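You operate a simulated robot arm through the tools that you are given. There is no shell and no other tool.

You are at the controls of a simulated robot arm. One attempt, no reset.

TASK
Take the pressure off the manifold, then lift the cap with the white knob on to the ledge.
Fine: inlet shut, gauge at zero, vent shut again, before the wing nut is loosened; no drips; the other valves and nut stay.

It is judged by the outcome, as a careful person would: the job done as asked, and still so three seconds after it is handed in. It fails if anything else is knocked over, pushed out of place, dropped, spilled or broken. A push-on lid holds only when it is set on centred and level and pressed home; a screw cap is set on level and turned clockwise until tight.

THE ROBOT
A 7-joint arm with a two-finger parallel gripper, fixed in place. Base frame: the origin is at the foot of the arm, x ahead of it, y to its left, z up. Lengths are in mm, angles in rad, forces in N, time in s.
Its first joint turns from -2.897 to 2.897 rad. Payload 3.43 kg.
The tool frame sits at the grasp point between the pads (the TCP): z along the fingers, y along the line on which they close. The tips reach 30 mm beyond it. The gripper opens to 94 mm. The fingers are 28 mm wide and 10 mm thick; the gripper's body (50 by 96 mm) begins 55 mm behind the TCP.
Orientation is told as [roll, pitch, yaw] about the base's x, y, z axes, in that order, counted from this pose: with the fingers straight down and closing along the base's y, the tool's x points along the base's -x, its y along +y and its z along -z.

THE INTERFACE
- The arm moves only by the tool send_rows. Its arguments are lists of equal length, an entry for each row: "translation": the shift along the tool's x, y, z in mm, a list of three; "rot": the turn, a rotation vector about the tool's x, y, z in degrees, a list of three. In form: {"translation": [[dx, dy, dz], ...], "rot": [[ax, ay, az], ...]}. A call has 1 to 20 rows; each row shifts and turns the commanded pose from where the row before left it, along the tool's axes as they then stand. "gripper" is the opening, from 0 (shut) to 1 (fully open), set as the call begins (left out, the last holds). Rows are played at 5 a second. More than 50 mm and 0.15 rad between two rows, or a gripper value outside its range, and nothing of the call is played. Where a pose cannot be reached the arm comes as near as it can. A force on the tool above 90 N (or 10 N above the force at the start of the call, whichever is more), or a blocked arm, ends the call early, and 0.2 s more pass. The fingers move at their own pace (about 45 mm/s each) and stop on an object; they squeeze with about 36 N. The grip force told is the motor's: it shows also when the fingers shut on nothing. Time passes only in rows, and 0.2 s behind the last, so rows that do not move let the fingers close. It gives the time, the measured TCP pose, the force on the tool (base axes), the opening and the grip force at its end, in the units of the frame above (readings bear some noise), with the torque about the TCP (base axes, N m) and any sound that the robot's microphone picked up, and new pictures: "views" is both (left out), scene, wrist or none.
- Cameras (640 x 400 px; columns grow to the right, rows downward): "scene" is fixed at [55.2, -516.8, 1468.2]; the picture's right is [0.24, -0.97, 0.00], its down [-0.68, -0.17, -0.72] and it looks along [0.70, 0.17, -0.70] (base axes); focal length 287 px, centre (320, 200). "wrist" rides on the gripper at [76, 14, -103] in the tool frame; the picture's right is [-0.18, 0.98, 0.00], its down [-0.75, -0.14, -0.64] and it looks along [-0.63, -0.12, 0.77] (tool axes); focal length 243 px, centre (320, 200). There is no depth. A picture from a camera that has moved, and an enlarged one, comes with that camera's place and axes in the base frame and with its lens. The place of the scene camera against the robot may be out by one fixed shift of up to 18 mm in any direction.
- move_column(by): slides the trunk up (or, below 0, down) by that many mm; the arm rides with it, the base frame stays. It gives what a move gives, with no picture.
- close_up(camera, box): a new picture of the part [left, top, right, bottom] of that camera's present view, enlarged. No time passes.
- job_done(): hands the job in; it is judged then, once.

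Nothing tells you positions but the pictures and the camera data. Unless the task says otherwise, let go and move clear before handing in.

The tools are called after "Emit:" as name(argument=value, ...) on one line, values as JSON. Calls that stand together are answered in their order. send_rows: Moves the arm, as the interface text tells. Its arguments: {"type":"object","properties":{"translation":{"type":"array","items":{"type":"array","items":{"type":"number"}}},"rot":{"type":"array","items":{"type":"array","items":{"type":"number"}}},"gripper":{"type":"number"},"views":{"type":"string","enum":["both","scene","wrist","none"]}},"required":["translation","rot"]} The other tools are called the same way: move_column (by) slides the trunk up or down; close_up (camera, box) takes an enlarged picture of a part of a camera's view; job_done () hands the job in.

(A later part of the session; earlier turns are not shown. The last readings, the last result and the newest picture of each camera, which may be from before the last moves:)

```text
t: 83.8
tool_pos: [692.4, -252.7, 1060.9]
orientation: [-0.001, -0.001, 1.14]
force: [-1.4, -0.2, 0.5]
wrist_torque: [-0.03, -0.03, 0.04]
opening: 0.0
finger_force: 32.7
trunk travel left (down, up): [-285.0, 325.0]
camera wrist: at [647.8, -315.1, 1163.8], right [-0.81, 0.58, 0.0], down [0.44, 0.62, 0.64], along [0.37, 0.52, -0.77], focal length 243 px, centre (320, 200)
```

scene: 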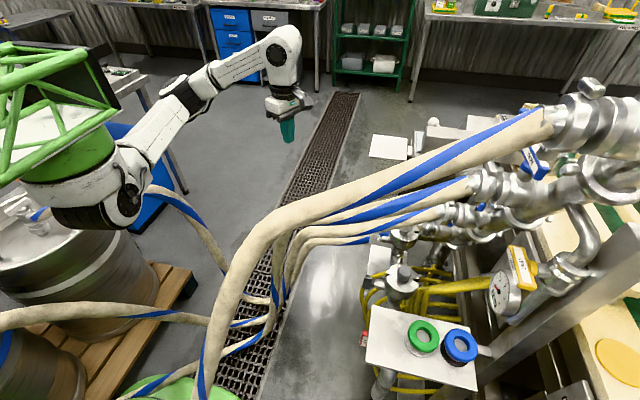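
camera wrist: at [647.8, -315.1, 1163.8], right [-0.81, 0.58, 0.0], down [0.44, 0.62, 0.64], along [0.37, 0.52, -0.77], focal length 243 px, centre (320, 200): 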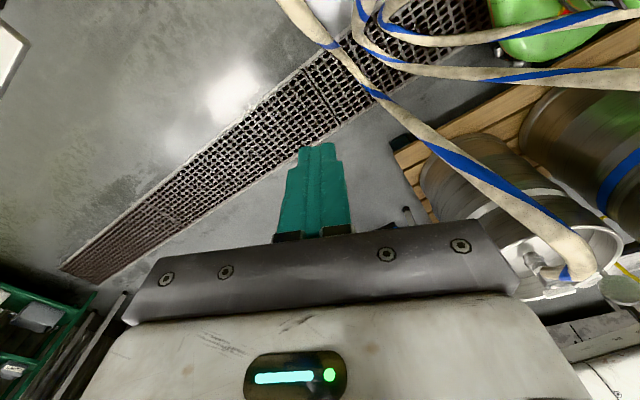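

Now I'll swing the tool down and level toward the nut at the standoff pose.

Emit:
send_rows(translation=[[11.4, -5.64, 25.6], [7.8, -5.64, 26.9], [4.1, -5.64, 27.7], [0.3, -5.64, 28.0], [-3.5, -5.64, 27.8]], rot=[[0, 7.8, 0], [0, 7.8, 0], [0, 7.8, 0], [0, 7.8, 0], [0, 7.8, 0]], views="both")

```text
t: 85.0
tool_pos: [692.7, -316.4, 933.3]
orientation: [-0.002, 0.683, 1.136]
force: [-0.3, -0.7, -0.4]
wrist_torque: [0.02, -0.01, 0.03]
opening: 0.0
finger_force: 33.5
trunk travel left (down, up): [-285.0, 325.0]
camera wrist: at [681.9, -304.5, 1061.8], right [-0.83, 0.54, -0.12], down [0.54, 0.84, 0.02], along [0.11, -0.05, -0.99], focal length 243 px, centre (320, 200)
```

scene: 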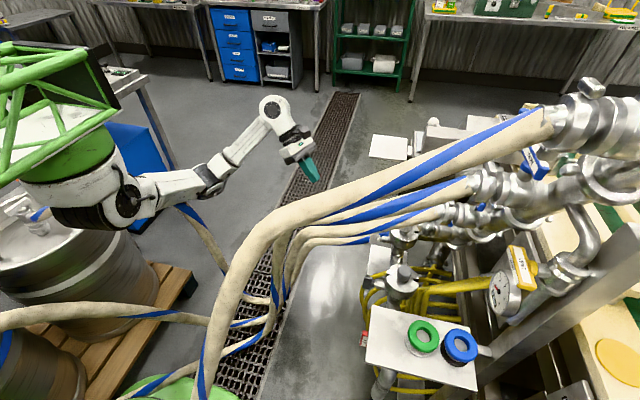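
wrist: 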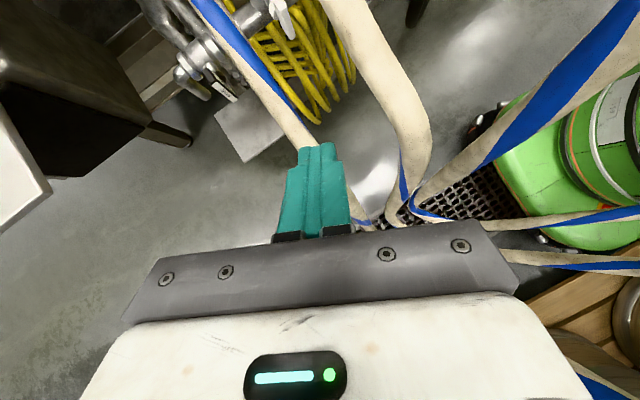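

The nut is visible at the top, between the hoses. Continuing the swing.

Emit:
send_rows(translation=[[-7.2, -5.64, 27.1], [-10.9, -5.64, 25.8], [-14.3, -5.64, 24.1], [-17.4, -5.64, 22], [-20.2, -5.64, 19.4]], rot=[[0, 7.8, 0], [0, 7.8, 0], [0, 7.8, 0], [0, 7.8, 0], [0, 7.8, 0]], views="both")

Emit:
close_up(camera="wrist", box=[220, 0, 420, 150])

Emit:
close_up(camera="scene", box=[160, 100, 460, 300])

```text
t: 86.2
tool_pos: [696.6, -379.0, 806.1]
orientation: [-0.014, 1.363, 1.124]
force: [0.3, 0.2, -0.1]
wrist_torque: [-0.01, -0.02, -0.02]
opening: 0.1
finger_force: 33.0
trunk travel left (down, up): [-285.0, 325.0]
camera wrist: at [718.2, -296.0, 901.2], right [-0.88, 0.45, -0.18], down [0.46, 0.65, -0.6], along [-0.15, -0.61, -0.78], focal length 243 px, centre (320, 200)
```

scene: 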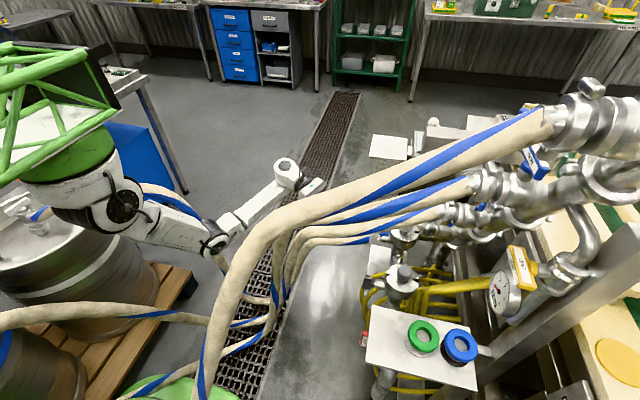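
wrist: 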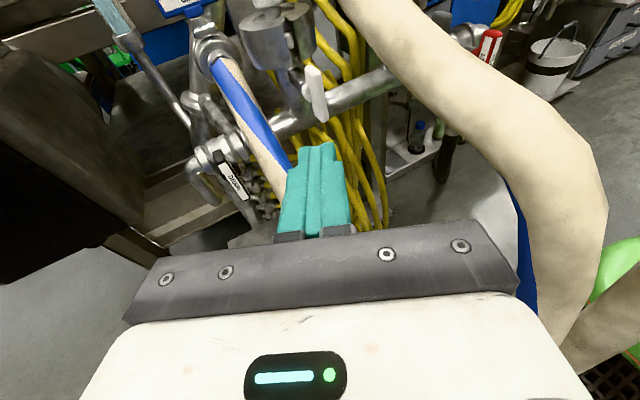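

```text
2.67 times, centred on (320, 75) of wrist
camera zoom: at [718.2, -296.0, 901.2], right [-0.88, 0.45, -0.18], down [0.46, 0.65, -0.6], along [-0.15, -0.61, -0.78], focal length 647 px, centre (320, 533)
```

zoom: 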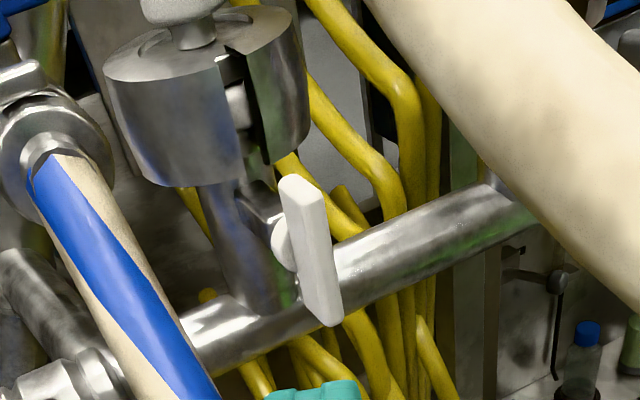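

```text
2.00 times, centred on (310, 200) of scene
camera zoom: at [55.2, -516.8, 1468.2], right [0.24, -0.97, 0.0], down [-0.68, -0.17, -0.72], along [0.7, 0.17, -0.7], focal length 574 px, centre (340, 200)
```

zoom: 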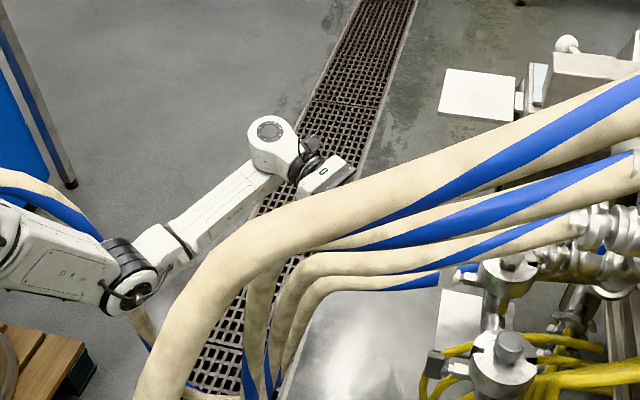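

I have a clear view: the nut's tab is vertical, centred near (630,-527,768), with hose TWO well to the right. I'll open the fingers partly and advance most of the way.

Emit:
send_rows(translation=[[-3.3, -2.5, 25], [0, 0, 25], [0, 0, 25], [0, 0, 25]], rot=[[0, 0, 0], [0, 0, 0], [0, 0, 0], [0, 0, 0]], gripper=0.5, views="both")

Emit:
close_up(camera="wrist", box=[220, 50, 420, 200])

```text
t: 87.2
tool_pos: [656.1, -467.3, 780.2]
orientation: [-0.009, 1.362, 1.126]
force: [-0.5, -0.5, -0.4]
wrist_torque: [0.02, 0.0, 0.0]
opening: 47.0
finger_force: 0.0
trunk travel left (down, up): [-285.0, 325.0]
camera wrist: at [679.5, -384.7, 876.2], right [-0.88, 0.45, -0.18], down [0.46, 0.65, -0.6], along [-0.15, -0.61, -0.78], focal length 243 px, centre (320, 200)
```

scene: 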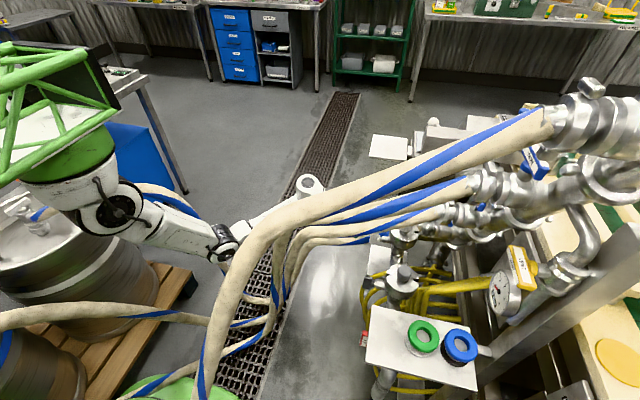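
wrist: 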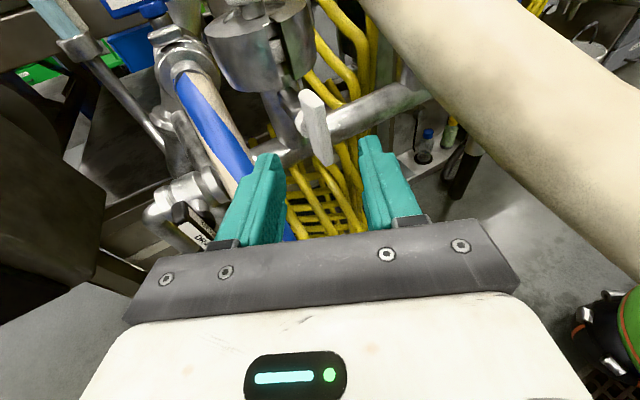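

```text
2.67 times, centred on (320, 125) of wrist
camera zoom: at [679.5, -384.7, 876.2], right [-0.88, 0.45, -0.18], down [0.46, 0.65, -0.6], along [-0.15, -0.61, -0.78], focal length 647 px, centre (320, 400)
```

zoom: 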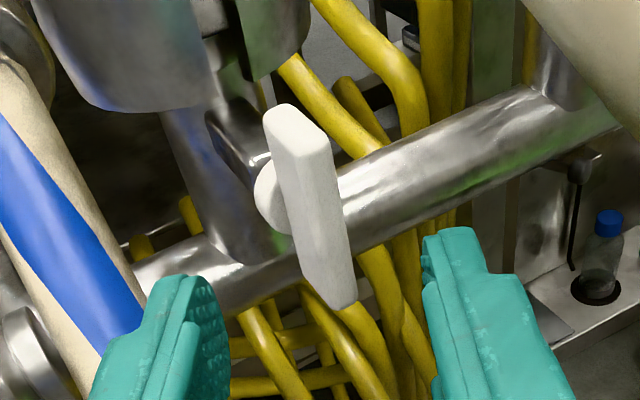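

The tab sits between the fingers. I'll advance the last 50 mm and close on it.

Emit:
send_rows(translation=[[1, -1, 25], [1, 0, 25]], rot=[[0, 0, 0], [0, 0, 0]], views="wrist")

Emit:
send_rows(translation=[[0, 0, 0], [0, 0, 0], [0, 0, 0], [0, 0, 0]], rot=[[0, 0, 0], [0, 0, 0], [0, 0, 0], [0, 0, 0]], gripper=0, views="wrist")

```text
t: 87.8
tool_pos: [637.9, -511.6, 771.5]
orientation: [-0.006, 1.361, 1.129]
force: [0.1, -0.3, 0.5]
wrist_torque: [0.01, 0.03, -0.01]
opening: 46.8
finger_force: 0.1
trunk travel left (down, up): [-285.0, 325.0]
camera wrist: at [660.8, -430.2, 867.9], right [-0.88, 0.45, -0.18], down [0.46, 0.65, -0.6], along [-0.15, -0.61, -0.78], focal length 243 px, centre (320, 200)
```

wrist: 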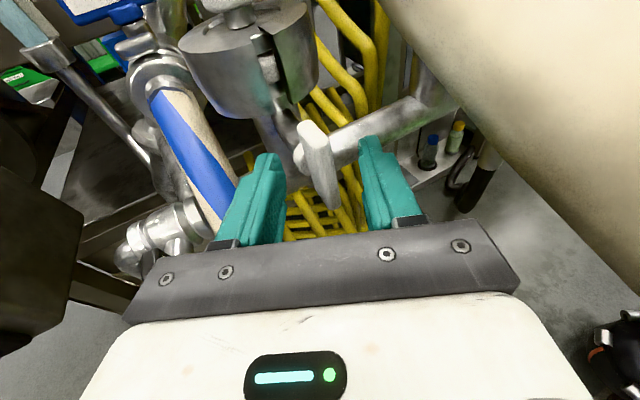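

```text
t: 88.8
tool_pos: [636.6, -512.2, 771.4]
orientation: [-0.005, 1.361, 1.13]
force: [-7.1, 3.0, 0.6]
wrist_torque: [-0.09, 0.07, 0.63]
opening: 19.1
finger_force: 44.7
trunk travel left (down, up): [-285.0, 325.0]
camera wrist: at [660.1, -430.4, 867.8], right [-0.87, 0.45, -0.18], down [0.46, 0.65, -0.6], along [-0.15, -0.61, -0.78], focal length 243 px, centre (320, 200)
```

wrist: 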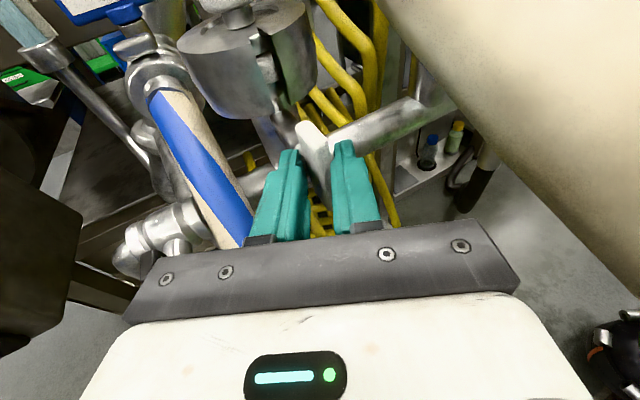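

The fingers hold the tab at 19 mm opening because of the 25° approach angle. I'll turn it counter-clockwise (loosening) about 40°.

Emit:
send_rows(translation=[[0, 0, 0], [0, 0, 0], [0, 0, 0], [0, 0, 0], [0, 0, 0]], rot=[[0, 0, -8], [0, 0, -8], [0, 0, -8], [0, 0, -8], [0, 0, -8]], views="both")

```text
t: 90.0
tool_pos: [638.0, -508.6, 770.9]
orientation: [1.255, 0.855, 2.457]
force: [-8.8, 81.4, 3.7]
wrist_torque: [-0.81, 0.09, 0.45]
opening: 14.9
finger_force: 45.2
trunk travel left (down, up): [-285.0, 325.0]
stopped in row 5: the force on the tool passed its limit at 95 N (the readings are from after the stop); the commanded pose is now the measured one
camera wrist: at [709.3, -446.9, 858.8], right [-0.83, 0.29, 0.47], down [-0.01, 0.85, -0.53], along [-0.55, -0.44, -0.71], focal length 243 px, centre (320, 200)
```

scene: 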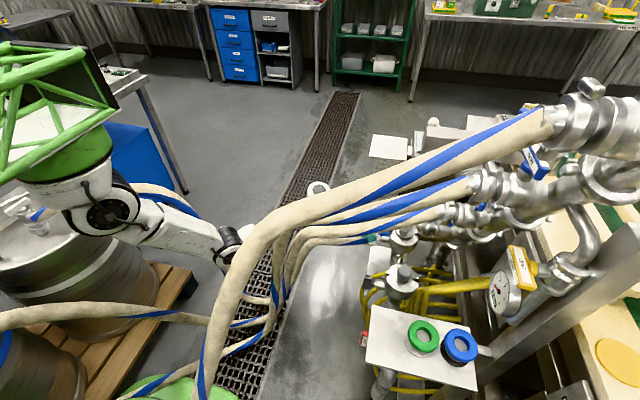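
wrist: 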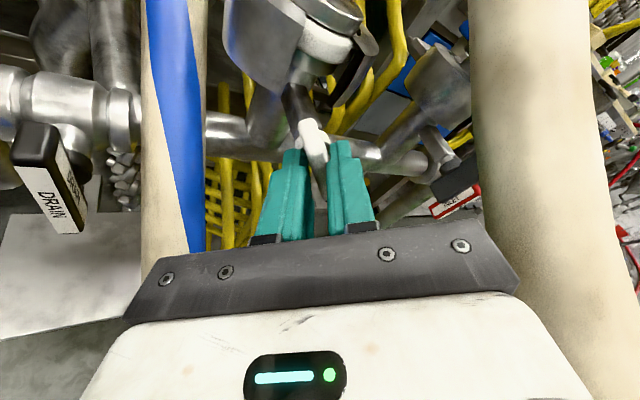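

The force along y hit the limit after about 38°; the misaligned pads are wedging. I'll open and back off to see how far the nut has turned.

Emit:
send_rows(translation=[[0, 0, 0], [0, 0, 0], [0, 0, -15], [0, 0, -25]], rot=[[0, 0, 0], [0, 0, 0], [0, 0, 0], [0, 0, 0]], gripper=0.5, views="wrist")

Emit:
close_up(camera="wrist", box=[220, 40, 420, 190])

```text
t: 91.0
tool_pos: [652.4, -478.2, 778.4]
orientation: [1.246, 0.857, 2.447]
force: [-0.2, -0.5, 1.2]
wrist_torque: [-0.02, -0.01, -0.01]
opening: 46.8
finger_force: 0.1
trunk travel left (down, up): [-285.0, 325.0]
camera wrist: at [722.9, -417.0, 867.5], right [-0.83, 0.29, 0.47], down [0.0, 0.85, -0.52], along [-0.55, -0.44, -0.71], focal length 243 px, centre (320, 200)
```

wrist: 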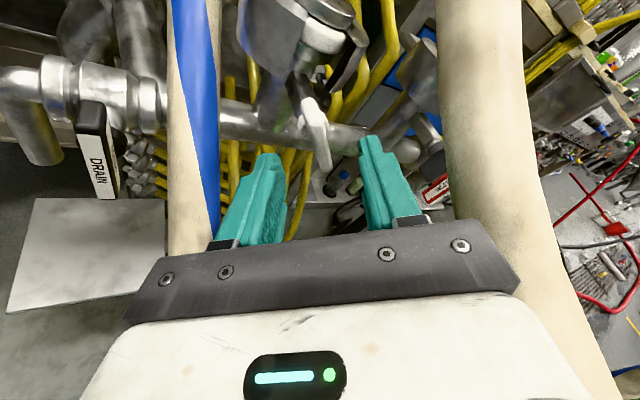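

```text
2.67 times, centred on (320, 115) of wrist
camera zoom: at [722.9, -417.0, 867.5], right [-0.83, 0.29, 0.47], down [0.0, 0.85, -0.52], along [-0.55, -0.44, -0.71], focal length 647 px, centre (320, 427)
```

zoom: 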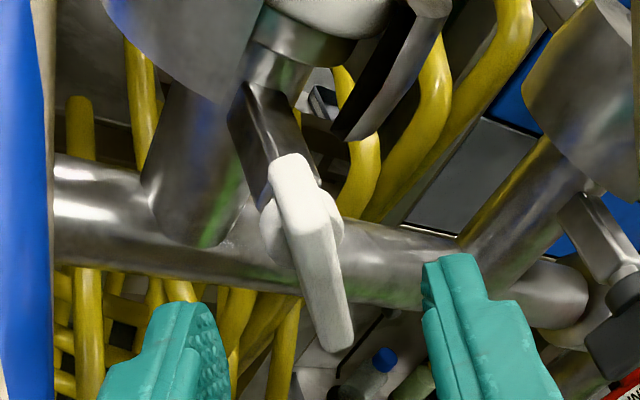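

The clamp looks possibly opened already. Let me look closer.

Emit:
close_up(camera="wrist", box=[230, 0, 390, 110])

Emit:
close_up(camera="scene", box=[360, 210, 440, 270])

```text
3.64 times, centred on (310, 55) of wrist
camera zoom: at [722.9, -417.0, 867.5], right [-0.83, 0.29, 0.47], down [0.0, 0.85, -0.52], along [-0.55, -0.44, -0.71], focal length 882 px, centre (356, 727)
```

zoom: 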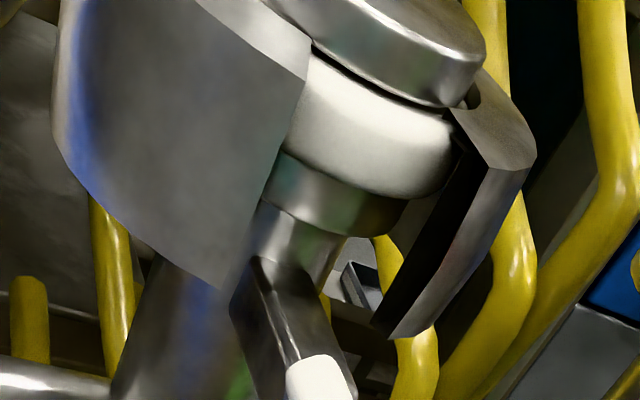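

```text
6.67 times, centred on (400, 240) of scene
camera zoom: at [55.2, -516.8, 1468.2], right [0.24, -0.97, 0.0], down [-0.68, -0.17, -0.72], along [0.7, 0.17, -0.7], focal length 1913 px, centre (-213, -67)
```

zoom: 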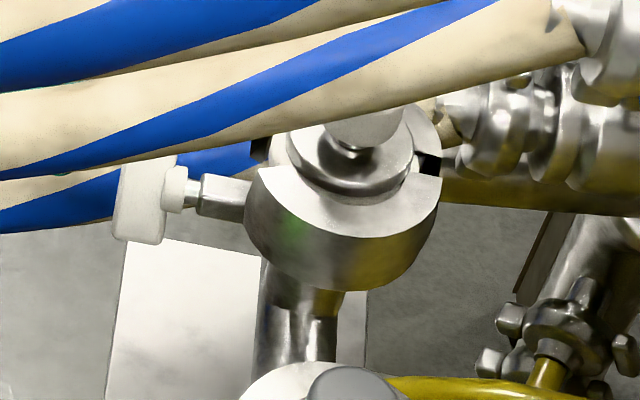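

The nut turned about 40° in the loosening direction and the clamp still grips. I'll go back with the fingers as a loose fork (about 22 mm), slightly shallower, and keep turning counter-clockwise.

Emit:
send_rows(translation=[[0, 0, 16], [0, 0, 15]], rot=[[0, 0, 0], [0, 0, 0]], views="none")

Emit:
send_rows(translation=[[0, 0, 0], [0, 0, 0], [0, 0, 0], [0, 0, 0], [0, 0, 0], [0, 0, 0], [0, 0, 0], [0, 0, 0]], rot=[[0, 0, 0], [0, 0, 0], [0, 0, -8], [0, 0, -8], [0, 0, -8], [0, 0, -8], [0, 0, -8], [0, 0, -8]], gripper=0.2, views="both")

```text
t: 91.6
tool_pos: [640.4, -504.6, 772.9]
orientation: [1.245, 0.857, 2.449]
force: [0.5, -0.1, 0.4]
wrist_torque: [0.01, 0.02, -0.02]
opening: 47.0
finger_force: 0.1
trunk travel left (down, up): [-285.0, 325.0]
```

```text
t: 93.4
tool_pos: [665.6, -514.0, 810.3]
orientation: [1.35, 0.253, 2.68]
force: [0.3, 0.7, 1.6]
wrist_torque: [0.16, -0.04, -0.03]
opening: 18.5
finger_force: 0.0
out of reach, approached as far as the arm can: row 7, 8
trunk travel left (down, up): [-285.0, 325.0]
camera wrist: at [766.1, -455.1, 864.7], right [-0.47, -0.01, 0.88], down [-0.36, 0.91, -0.19], along [-0.81, -0.41, -0.43], focal length 243 px, centre (320, 200)
```

scene: 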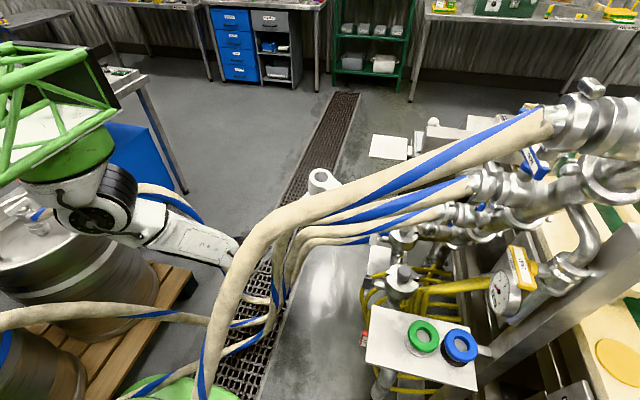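
wrist: 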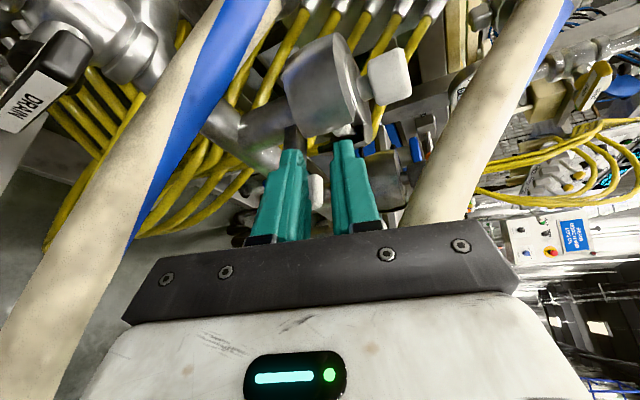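

I reached the wrist's rotation limit and the hand drifted, with no contact force. I'll back off and re-establish the pose.

Emit:
send_rows(translation=[[0, 0, -20], [0, 0, -20]], rot=[[0, 0, 0], [0, 0, 0]], gripper=0.3, views="wrist")

Emit:
close_up(camera="wrist", box=[220, 0, 460, 220])

```text
t: 93.8
tool_pos: [656.2, -512.1, 811.6]
orientation: [1.314, 0.191, 2.674]
force: [26.4, -1.0, 0.8]
wrist_torque: [0.32, -0.64, 0.51]
opening: 31.8
finger_force: 3.0
trunk travel left (down, up): [-285.0, 325.0]
stopped in row 2: the force on the tool passed its limit at 128 N (the readings are from after the stop); the commanded pose is now the measured one
camera wrist: at [758.0, -459.4, 865.0], right [-0.43, -0.06, 0.9], down [-0.37, 0.92, -0.12], along [-0.82, -0.38, -0.42], focal length 243 px, centre (320, 200)
```

wrist: 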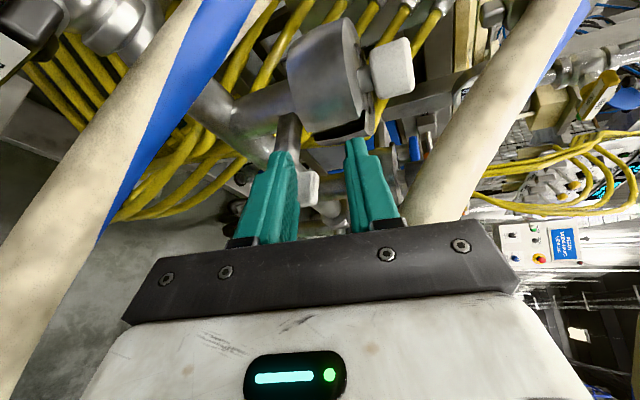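

```text
1.82 times, centred on (340, 110) of wrist
camera zoom: at [758.0, -459.4, 865.0], right [-0.43, -0.06, 0.9], down [-0.37, 0.92, -0.12], along [-0.82, -0.38, -0.42], focal length 441 px, centre (284, 364)
```

zoom: 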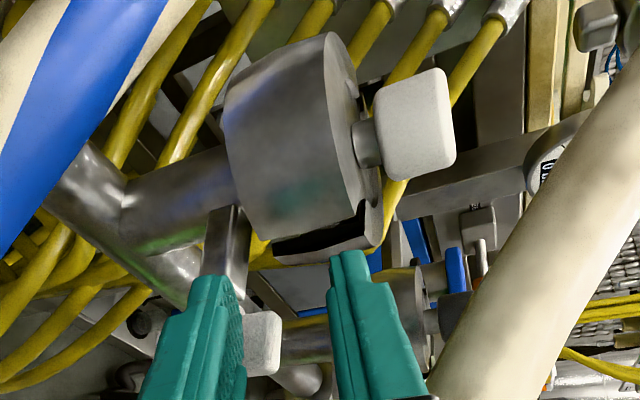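

The fingers now straddle the tab's upper end, and opening them pressed on the bolt. I'll narrow the fingers again and withdraw straight back.

Emit:
send_rows(translation=[[0, 0, 0], [0, 0, 0], [0, 0, -10], [0, 0, -10], [0, 0, -10]], rot=[[0, 0, 0], [0, 0, 0], [0, 0, 0], [0, 0, 0], [0, 0, 0]], gripper=0.2, views="wrist")

```text
t: 95.0
tool_pos: [662.8, -489.0, 817.7]
orientation: [1.314, 0.186, 2.653]
force: [0.0, 0.7, -0.1]
wrist_torque: [0.01, 0.02, 0.0]
opening: 18.7
finger_force: 0.1
trunk travel left (down, up): [-285.0, 325.0]
camera wrist: at [765.6, -437.0, 871.8], right [-0.43, -0.05, 0.9], down [-0.35, 0.93, -0.11], along [-0.83, -0.36, -0.42], focal length 243 px, centre (320, 200)
```

wrist: 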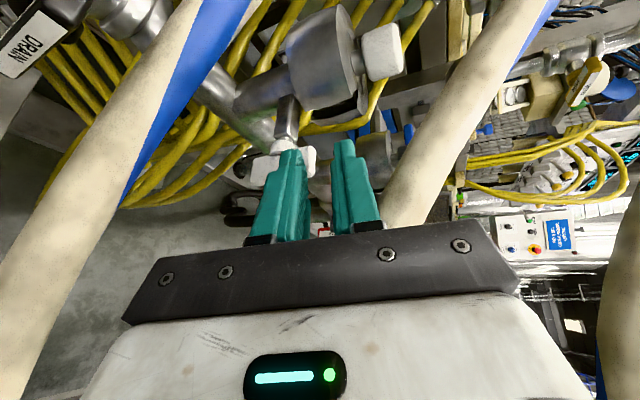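

I'm free. I'll back out further and rotate the hand back (to about ψ=-55°) for another stroke.

Emit:
send_rows(translation=[[0, 0, -30], [0, 0, -30], [0, 0, 0], [0, 0, 0], [0, 0, 0], [0, 0, 0], [0, 0, 0], [0, 0, 0], [0, 0, 0], [0, 0, 0], [0, 0, 0], [0, 0, 0], [0, 0, 0], [0, 0, 0], [0, 0, 0], [0, 0, 0]], rot=[[0, 0, 0], [0, 0, 0], [0, 0, 8.14], [0, 0, 8.14], [0, 0, 8.14], [0, 0, 8.14], [0, 0, 8.14], [0, 0, 8.14], [0, 0, 8.14], [0, 0, 8.14], [0, 0, 8.14], [0, 0, 8.14], [0, 0, 8.14], [0, 0, 8.14], [0, 0, 8.14], [0, 0, 8.14]], gripper=0.6, views="both")

Emit:
close_up(camera="wrist", box=[200, 0, 440, 170])

```text
t: 98.4
tool_pos: [688.1, -435.9, 833.3]
orientation: [-1.149, 0.913, -0.094]
force: [1.0, -0.2, -0.4]
wrist_torque: [0.0, 0.01, 0.02]
opening: 56.3
finger_force: 0.0
trunk travel left (down, up): [-285.0, 325.0]
camera wrist: at [672.8, -335.8, 911.3], right [-0.56, 0.46, -0.69], down [0.82, 0.45, -0.36], along [0.15, -0.77, -0.62], focal length 243 px, centre (320, 200)
```

scene: 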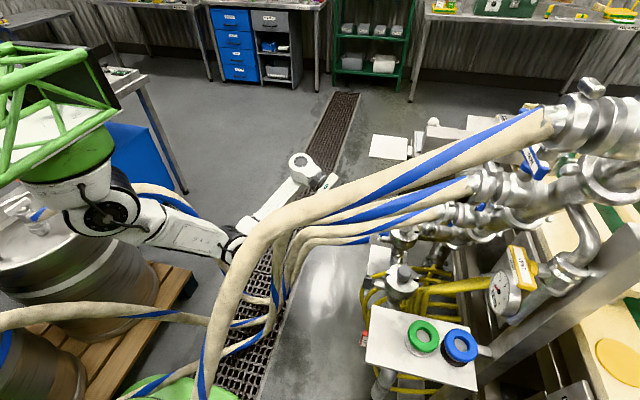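
wrist: 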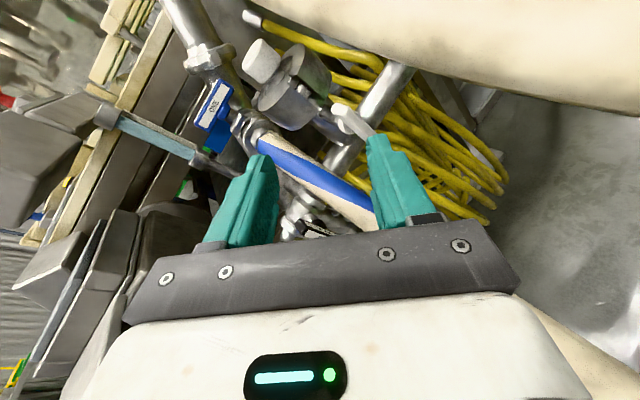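

```text
2.35 times, centred on (320, 85) of wrist
camera zoom: at [672.8, -335.8, 911.3], right [-0.56, 0.46, -0.69], down [0.82, 0.45, -0.36], along [0.15, -0.77, -0.62], focal length 571 px, centre (320, 471)
```

zoom: 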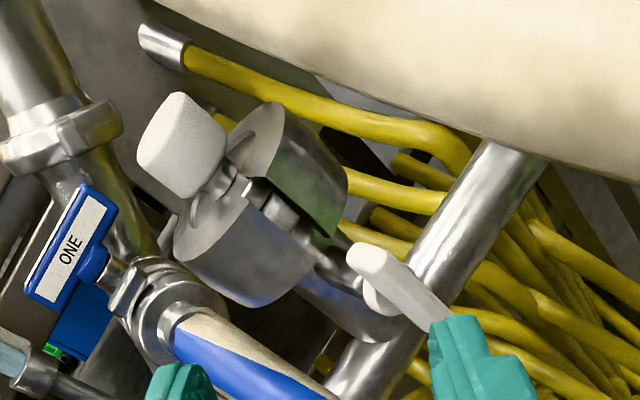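

The tab is vertical again, so that stroke was lost when the hand drifted. I'll realign (camera up) with the true nut centre at about (630,-528,772) and try again at a shallower depth.

Emit:
send_rows(translation=[[0, 0, 0], [0, 0, 0], [0, 0, 0], [0, 0, 0], [0, 0, 0], [-16.5, 6.9, 10], [-16.5, 6.9, 10], [0, 0, 18], [0, 0, 18]], rot=[[0, 0, -7.2], [0, 0, -7.2], [0, 0, -7.2], [0, 0, -7.2], [0, 0, -7.2], [0, 0, 0], [0, 0, 0], [0, 0, 0], [0, 0, 0]], gripper=0.5, views="wrist")

Emit:
close_up(camera="wrist", box=[200, 20, 440, 190])

```text
t: 100.4
tool_pos: [655.1, -471.0, 785.6]
orientation: [0.066, 1.317, 1.201]
force: [-0.2, 0.5, 1.1]
wrist_torque: [0.01, -0.01, -0.03]
opening: 46.7
finger_force: 0.0
trunk travel left (down, up): [-285.0, 325.0]
camera wrist: at [676.9, -393.3, 886.3], right [-0.88, 0.45, -0.16], down [0.46, 0.68, -0.57], along [-0.15, -0.58, -0.8], focal length 243 px, centre (320, 200)
```

wrist: 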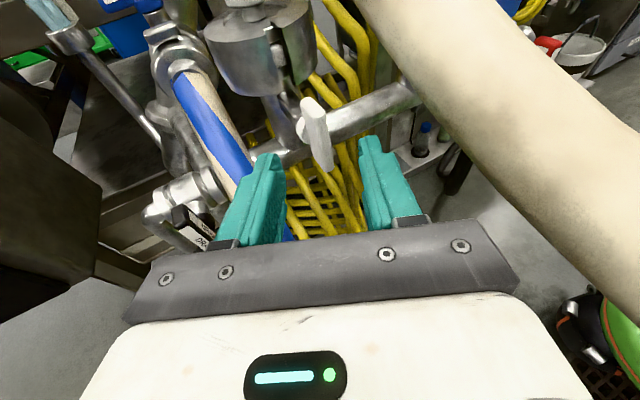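

```text
2.35 times, centred on (320, 105) of wrist
camera zoom: at [676.9, -393.3, 886.3], right [-0.88, 0.45, -0.16], down [0.46, 0.68, -0.57], along [-0.15, -0.58, -0.8], focal length 571 px, centre (320, 424)
```

zoom: 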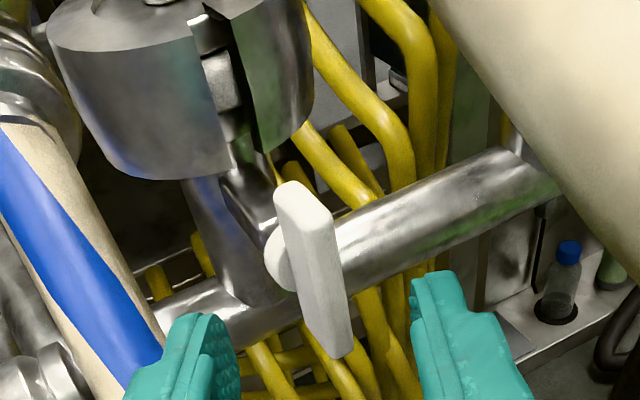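

I'll move in with the fork narrowed to about 20 mm and rotate counter-clockwise in stages.

Emit:
send_rows(translation=[[0, 0, 20], [0, 0, 19]], rot=[[0, 0, 0], [0, 0, 0]], views="none")

Emit:
send_rows(translation=[[0, 0, 0], [0, 0, 0], [0, 0, 0], [0, 0, 0], [0, 0, 0], [0, 0, 0]], rot=[[0, 0, 0], [0, 0, 0], [0, 0, -8], [0, 0, -8], [0, 0, -8], [0, 0, -8]], gripper=0.21, views="wrist")

```text
t: 101.0
tool_pos: [639.2, -506.4, 776.7]
orientation: [0.061, 1.318, 1.201]
force: [-0.7, -0.6, 0.2]
wrist_torque: [0.0, 0.05, -0.04]
opening: 47.3
finger_force: 0.1
trunk travel left (down, up): [-285.0, 325.0]
```

```text
t: 102.4
tool_pos: [641.2, -505.4, 778.0]
orientation: [1.13, 0.948, 2.342]
force: [1.9, -0.3, 0.4]
wrist_torque: [-0.03, -0.07, 0.04]
opening: 21.1
finger_force: 1.4
trunk travel left (down, up): [-285.0, 325.0]
camera wrist: at [700.5, -444.6, 873.0], right [-0.88, 0.3, 0.37], down [0.07, 0.85, -0.53], along [-0.47, -0.44, -0.77], focal length 243 px, centre (320, 200)
```

wrist: 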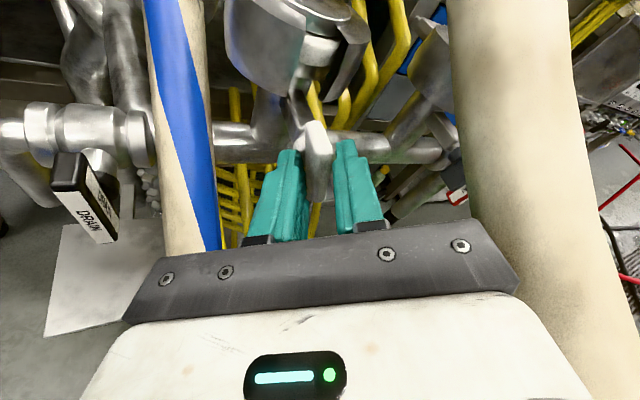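

The fork is turning the tab with almost no force. I'll continue about 32°.

Emit:
send_rows(translation=[[0, 0, 0], [0, 0, 0], [0, 0, 0], [0, 0, 0]], rot=[[0, 0, -8], [0, 0, -8], [0, 0, -8], [0, 0, -8]], views="wrist")

Emit:
close_up(camera="wrist", box=[200, 0, 440, 220])

```text
t: 103.4
tool_pos: [638.1, -507.3, 777.9]
orientation: [1.293, 0.422, 2.594]
force: [1.9, -0.9, -2.0]
wrist_torque: [0.04, -0.06, 0.06]
opening: 20.7
finger_force: 0.5
trunk travel left (down, up): [-285.0, 325.0]
camera wrist: at [732.9, -453.3, 847.3], right [-0.61, 0.06, 0.79], down [-0.26, 0.93, -0.27], along [-0.75, -0.37, -0.55], focal length 243 px, centre (320, 200)
```

wrist: 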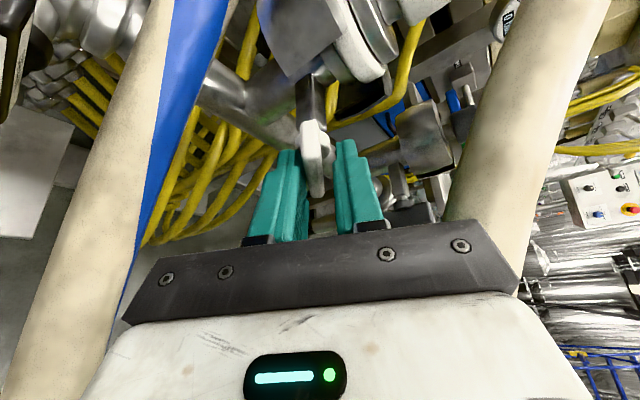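

```text
1.82 times, centred on (320, 110) of wrist
camera zoom: at [732.9, -453.3, 847.3], right [-0.61, 0.06, 0.79], down [-0.26, 0.93, -0.27], along [-0.75, -0.37, -0.55], focal length 441 px, centre (320, 364)
```

zoom: 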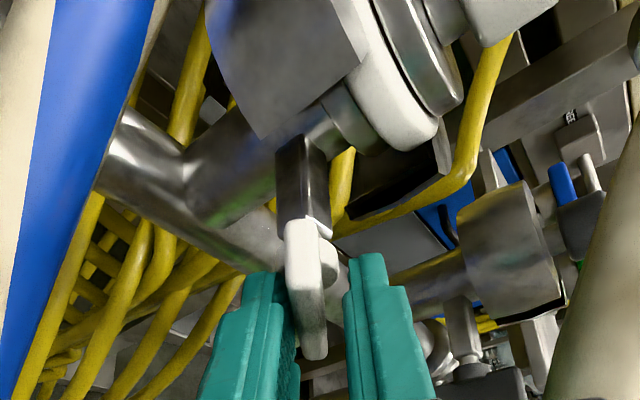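

The clamp halves now appear to have spread away from the cap. I'll withdraw straight back without changing the fingers and inspect from above.

Emit:
send_rows(translation=[[0, 0, -20], [0, 0, -20], [0, 0, -20], [0, 0, 0], [0, 0, 0], [0, 0, 0], [0, 0, 0], [0, 0, 0], [0, 0, 0], [0, 0, 0], [0, 0, 0]], rot=[[0, 0, 0], [0, 0, 0], [0, 0, 0], [0, 0, 8], [0, 0, 8], [0, 0, 8], [0, 0, 8], [0, 0, 8], [0, 0, 8], [0, 0, 8], [0, 0, 8]], views="wrist")

Emit:
close_up(camera="wrist", box=[180, 0, 420, 170])

Emit:
close_up(camera="scene", box=[360, 210, 440, 270])

```text
t: 105.8
tool_pos: [662.5, -453.1, 792.6]
orientation: [0.051, 1.317, 1.19]
force: [0.3, -0.6, 0.6]
wrist_torque: [-0.03, -0.02, -0.01]
opening: 19.5
finger_force: 0.1
trunk travel left (down, up): [-285.0, 325.0]
camera wrist: at [684.8, -375.3, 892.7], right [-0.88, 0.45, -0.17], down [0.46, 0.68, -0.57], along [-0.15, -0.58, -0.8], focal length 243 px, centre (320, 200)
```

wrist: 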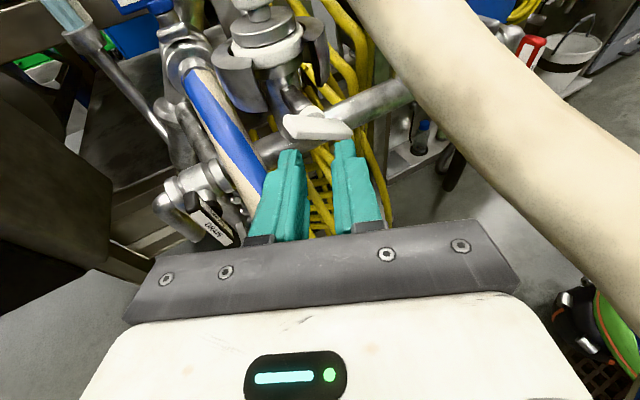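

```text
2.35 times, centred on (300, 85) of wrist
camera zoom: at [684.8, -375.3, 892.7], right [-0.88, 0.45, -0.17], down [0.46, 0.68, -0.57], along [-0.15, -0.58, -0.8], focal length 571 px, centre (367, 471)
```

zoom: 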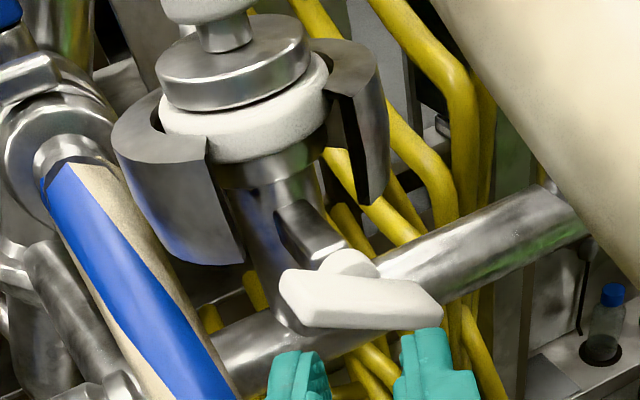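

```text
6.67 times, centred on (400, 240) of scene
camera zoom: at [55.2, -516.8, 1468.2], right [0.24, -0.97, 0.0], down [-0.68, -0.17, -0.72], along [0.7, 0.17, -0.7], focal length 1913 px, centre (-213, -67)
```

zoom: 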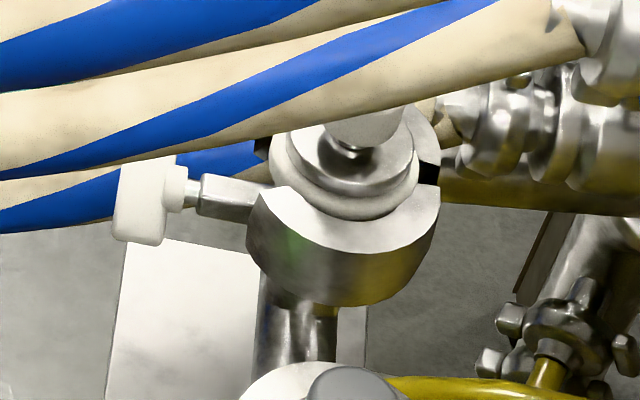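

The clamp has swung wide open and the cap now just sits on its white gasket. I make the knob centre about (633,-606,852). I'll rise to the knob's level, level the tool a bit and open the fingers.

Emit:
send_rows(translation=[[25.2, -12.2, 4.6], [25.2, -12.2, 4.6], [25.2, -12.2, 4.6], [0, 0, 0], [0, 0, 0]], rot=[[0, 0, 0], [0, 0, 0], [0, 0, 0], [0, 4.75, 0], [0, 4.75, 0]], gripper=0.8, views="both")

Emit:
close_up(camera="wrist", box=[200, 0, 440, 170])

```text
t: 107.0
tool_pos: [683.0, -499.0, 862.0]
orientation: [0.183, 1.483, 1.322]
force: [0.0, -0.4, 0.3]
wrist_torque: [0.02, -0.01, -0.01]
opening: 75.3
finger_force: 0.1
trunk travel left (down, up): [-285.0, 325.0]
camera wrist: at [712.8, -406.4, 947.5], right [-0.89, 0.43, -0.17], down [0.41, 0.59, -0.7], along [-0.2, -0.69, -0.7], focal length 243 px, centre (320, 200)
```

scene: 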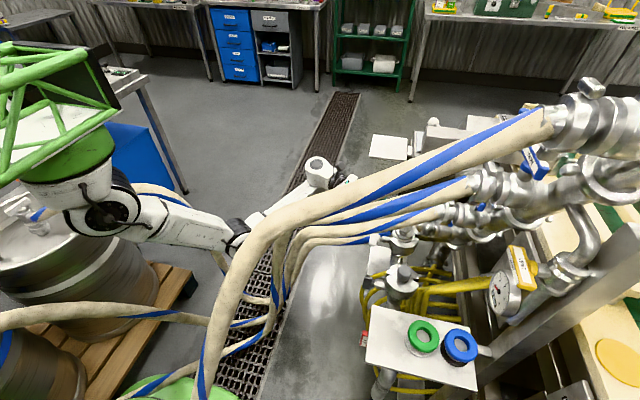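
wrist: 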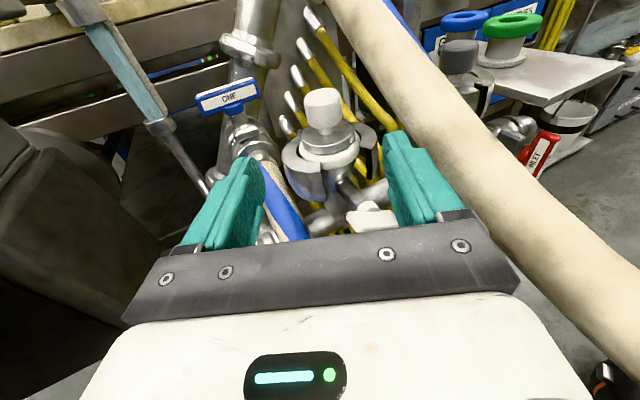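

```text
2.35 times, centred on (320, 85) of wrist
camera zoom: at [712.8, -406.4, 947.5], right [-0.89, 0.43, -0.17], down [0.41, 0.59, -0.7], along [-0.2, -0.69, -0.7], focal length 571 px, centre (320, 471)
```

zoom: 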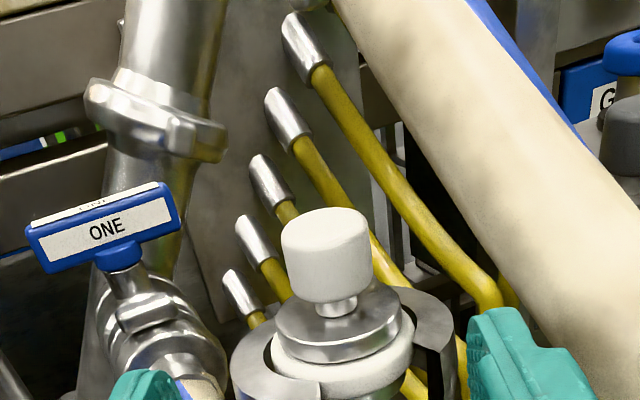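

Clear view: the knob centre is at (633,-606,851), right on the approach line. I'll advance so the pads straddle the knob.

Emit:
send_rows(translation=[[0.5, 0.5, 30], [0.5, 0.5, 30], [0, 0, 30], [0, 0, 28]], rot=[[0, 0, 0], [0, 0, 0], [0, 0, 0], [0, 0, 0]], views="wrist")

Emit:
close_up(camera="wrist", box=[200, 60, 440, 230])

```text
t: 108.0
tool_pos: [634.5, -606.8, 850.7]
orientation: [0.174, 1.484, 1.313]
force: [0.2, 0.1, -0.5]
wrist_torque: [-0.02, 0.01, 0.01]
opening: 75.3
finger_force: 0.0
trunk travel left (down, up): [-285.0, 325.0]
camera wrist: at [662.4, -514.5, 936.6], right [-0.89, 0.43, -0.17], down [0.41, 0.59, -0.7], along [-0.2, -0.69, -0.7], focal length 243 px, centre (320, 200)
```

wrist: 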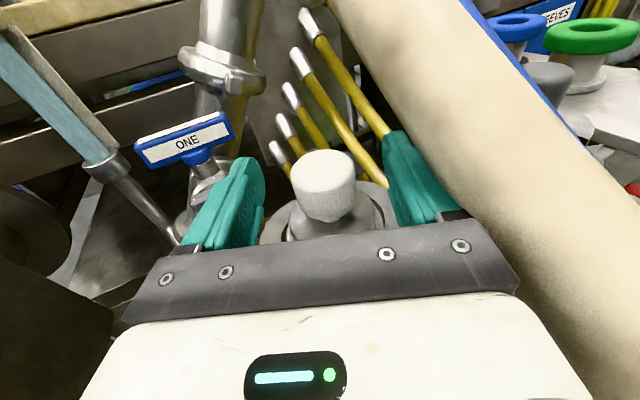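

```text
2.35 times, centred on (320, 145) of wrist
camera zoom: at [662.4, -514.5, 936.6], right [-0.89, 0.43, -0.17], down [0.41, 0.59, -0.7], along [-0.2, -0.69, -0.7], focal length 571 px, centre (320, 329)
```

zoom: 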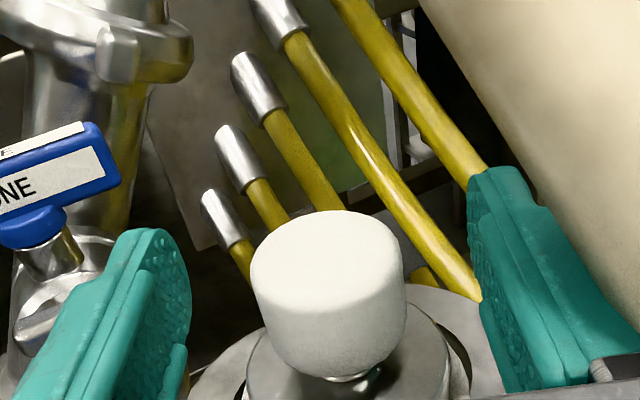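

The knob is centred between the pads. Closing.

Emit:
send_rows(translation=[[0, 0, 0], [0, 0, 0], [0, 0, 0], [0, 0, 0], [0, 0, 0]], rot=[[0, 0, 0], [0, 0, 0], [0, 0, 0], [0, 0, 0], [0, 0, 0]], gripper=0, views="wrist")

```text
t: 109.2
tool_pos: [631.7, -605.4, 851.7]
orientation: [0.169, 1.485, 1.306]
force: [-19.4, 18.1, 10.1]
wrist_torque: [0.44, 0.37, -0.16]
opening: 36.1
finger_force: 36.7
trunk travel left (down, up): [-285.0, 325.0]
camera wrist: at [660.7, -513.9, 937.8], right [-0.89, 0.43, -0.17], down [0.42, 0.58, -0.7], along [-0.2, -0.69, -0.7], focal length 243 px, centre (320, 200)
```

wrist: 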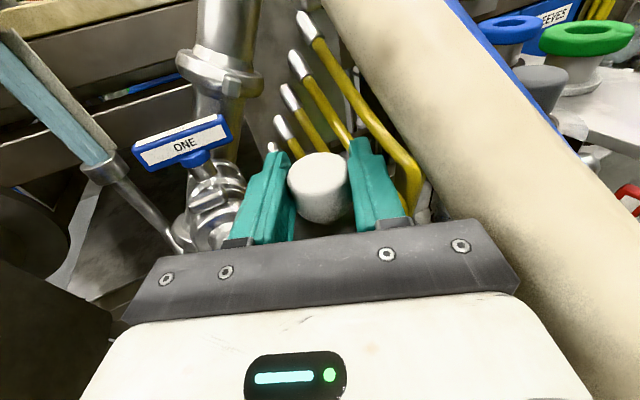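

Gripped at 36 mm with a small side load. I'll shift 3 mm to relieve it, then lift straight up gently.

Emit:
send_rows(translation=[[0, 1.5, 0], [0, 1.5, 0], [0, 0, 0]], rot=[[0, 0, 0], [0, 0, 0], [0, 0, 0]], views="none")

Emit:
send_rows(translation=[[4, 0, 0.4], [4, 0, 0.4], [4, 0, 0.4], [4, 0, 0.4], [4, 0, 0.4]], rot=[[0, 0, 0], [0, 0, 0], [0, 0, 0], [0, 0, 0], [0, 0, 0]], views="wrist")

```text
t: 110.0
tool_pos: [632.1, -605.9, 852.8]
orientation: [0.167, 1.485, 1.314]
force: [6.3, -16.8, 6.0]
wrist_torque: [0.02, 0.08, -0.03]
opening: 35.8
finger_force: 36.0
trunk travel left (down, up): [-285.0, 325.0]
```

```text
t: 111.2
tool_pos: [630.0, -609.9, 874.9]
orientation: [0.14, 1.488, 1.283]
force: [23.4, 10.3, -15.8]
wrist_torque: [0.29, -0.35, 0.17]
opening: 33.6
finger_force: 35.8
trunk travel left (down, up): [-285.0, 325.0]
camera wrist: at [658.0, -517.0, 960.6], right [-0.89, 0.42, -0.17], down [0.41, 0.58, -0.7], along [-0.2, -0.69, -0.69], focal length 243 px, centre (320, 200)
```

wrist: 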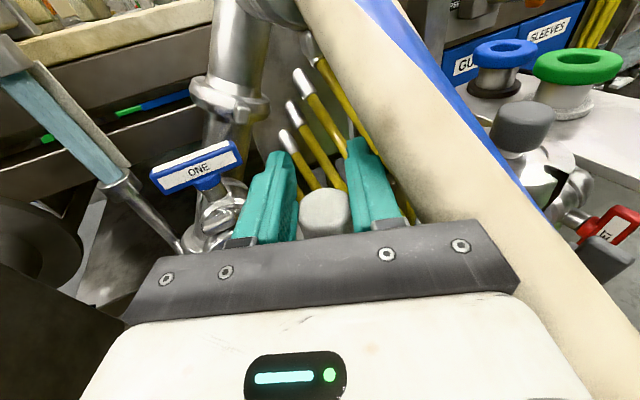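

The knob slipped within the grip: the cap resisted with about 16 N. I'll release, come back down, and look at how the cap sits and what still holds it.

Emit:
send_rows(translation=[[0, 0, 0], [0, 0, 0], [-5, 0, -0.4], [-5, 0, -0.4], [-10, 0, -40], [0, 0, -40], [0, 0, -38]], rot=[[0, 0, 0], [0, 0, 0], [0, 0, 0], [0, 0, 0], [0, 0, 0], [0, 0, 0], [0, 0, 0]], gripper=0.8, views="wrist")

Emit:
close_up(camera="wrist", box=[240, 40, 440, 190])

Emit:
close_up(camera="scene", box=[360, 210, 440, 270])

```text
t: 112.8
tool_pos: [678.5, -498.3, 862.7]
orientation: [0.179, 1.483, 1.319]
force: [0.8, 0.0, 0.0]
wrist_torque: [0.03, 0.0, 0.03]
opening: 75.2
finger_force: 0.1
trunk travel left (down, up): [-285.0, 325.0]
camera wrist: at [706.6, -406.6, 948.1], right [-0.89, 0.43, -0.17], down [0.41, 0.59, -0.7], along [-0.2, -0.69, -0.7], focal length 243 px, centre (320, 200)
```

wrist: 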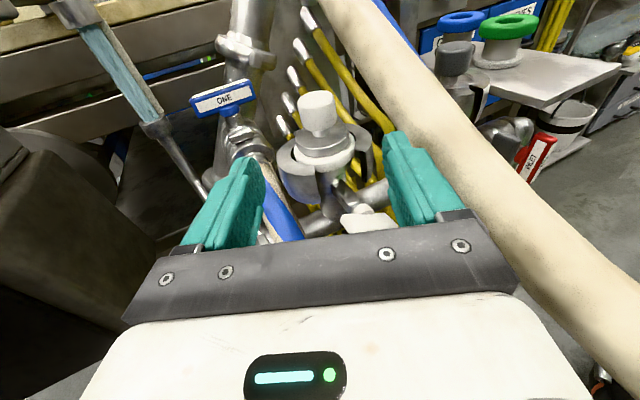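

```text
2.67 times, centred on (340, 115) of wrist
camera zoom: at [706.6, -406.6, 948.1], right [-0.89, 0.43, -0.17], down [0.41, 0.59, -0.7], along [-0.2, -0.69, -0.7], focal length 647 px, centre (267, 427)
```

zoom: 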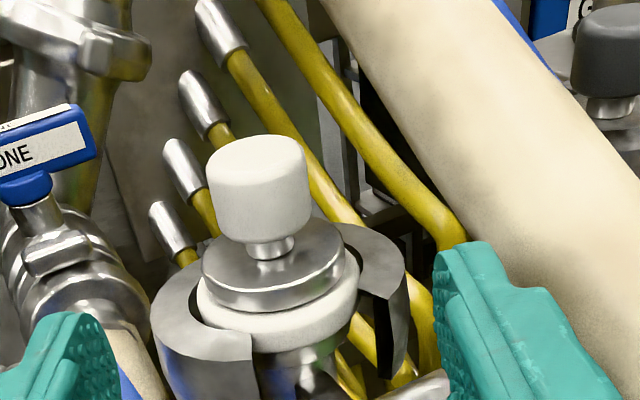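

```text
6.67 times, centred on (400, 240) of scene
camera zoom: at [55.2, -516.8, 1468.2], right [0.24, -0.97, 0.0], down [-0.68, -0.17, -0.72], along [0.7, 0.17, -0.7], focal length 1913 px, centre (-213, -67)
```

zoom: 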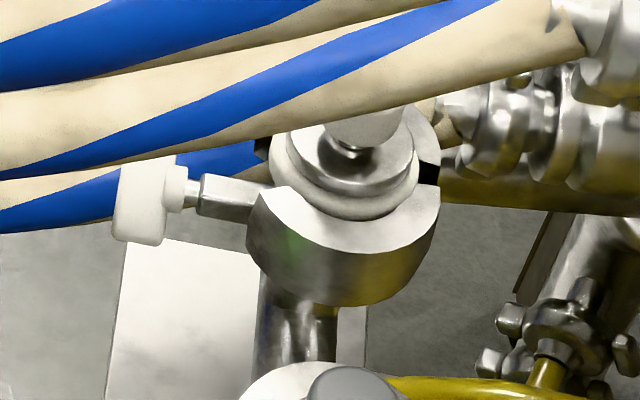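

The cap is still held, so the nut needs more turns. Its tab is about 56° past vertical with the +x end up. I'll use the closed fingers to press that end down, which turns it further counter-clockwise.

Emit:
send_rows(translation=[[0, 0, 0], [0, 0, 0], [0, 0, 0], [-12.6, 3.7, 3], [-12.6, 3.7, 3], [-12.6, 3.7, 10], [0, 0, 17]], rot=[[0, -5, 0], [0, -5, 0], [0, 0, 0], [0, 0, 0], [0, 0, 0], [0, 0, 0], [0, 0, 0]], gripper=0, views="wrist")

Emit:
close_up(camera="wrist", box=[200, 40, 440, 210])

```text
t: 114.4
tool_pos: [659.5, -513.3, 820.0]
orientation: [0.062, 1.308, 1.201]
force: [0.7, -0.5, 0.7]
wrist_torque: [0.04, 0.01, -0.02]
opening: 0.0
finger_force: 33.1
trunk travel left (down, up): [-285.0, 325.0]
camera wrist: at [681.3, -436.2, 919.5], right [-0.88, 0.45, -0.16], down [0.46, 0.69, -0.56], along [-0.15, -0.57, -0.81], focal length 243 px, centre (320, 200)
```

wrist: 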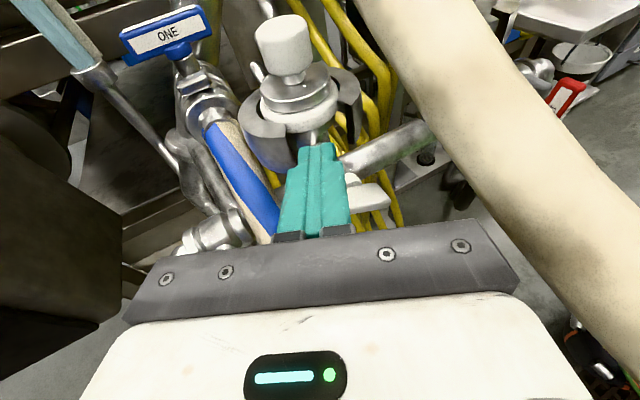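

```text
2.35 times, centred on (320, 125) of wrist
camera zoom: at [681.3, -436.2, 919.5], right [-0.88, 0.45, -0.16], down [0.46, 0.69, -0.56], along [-0.15, -0.57, -0.81], focal length 571 px, centre (320, 376)
```

zoom: 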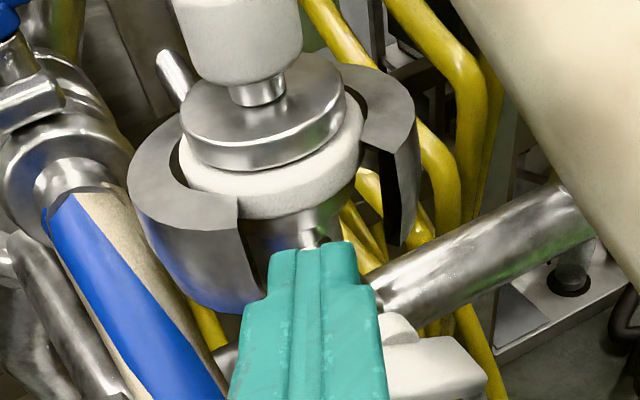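

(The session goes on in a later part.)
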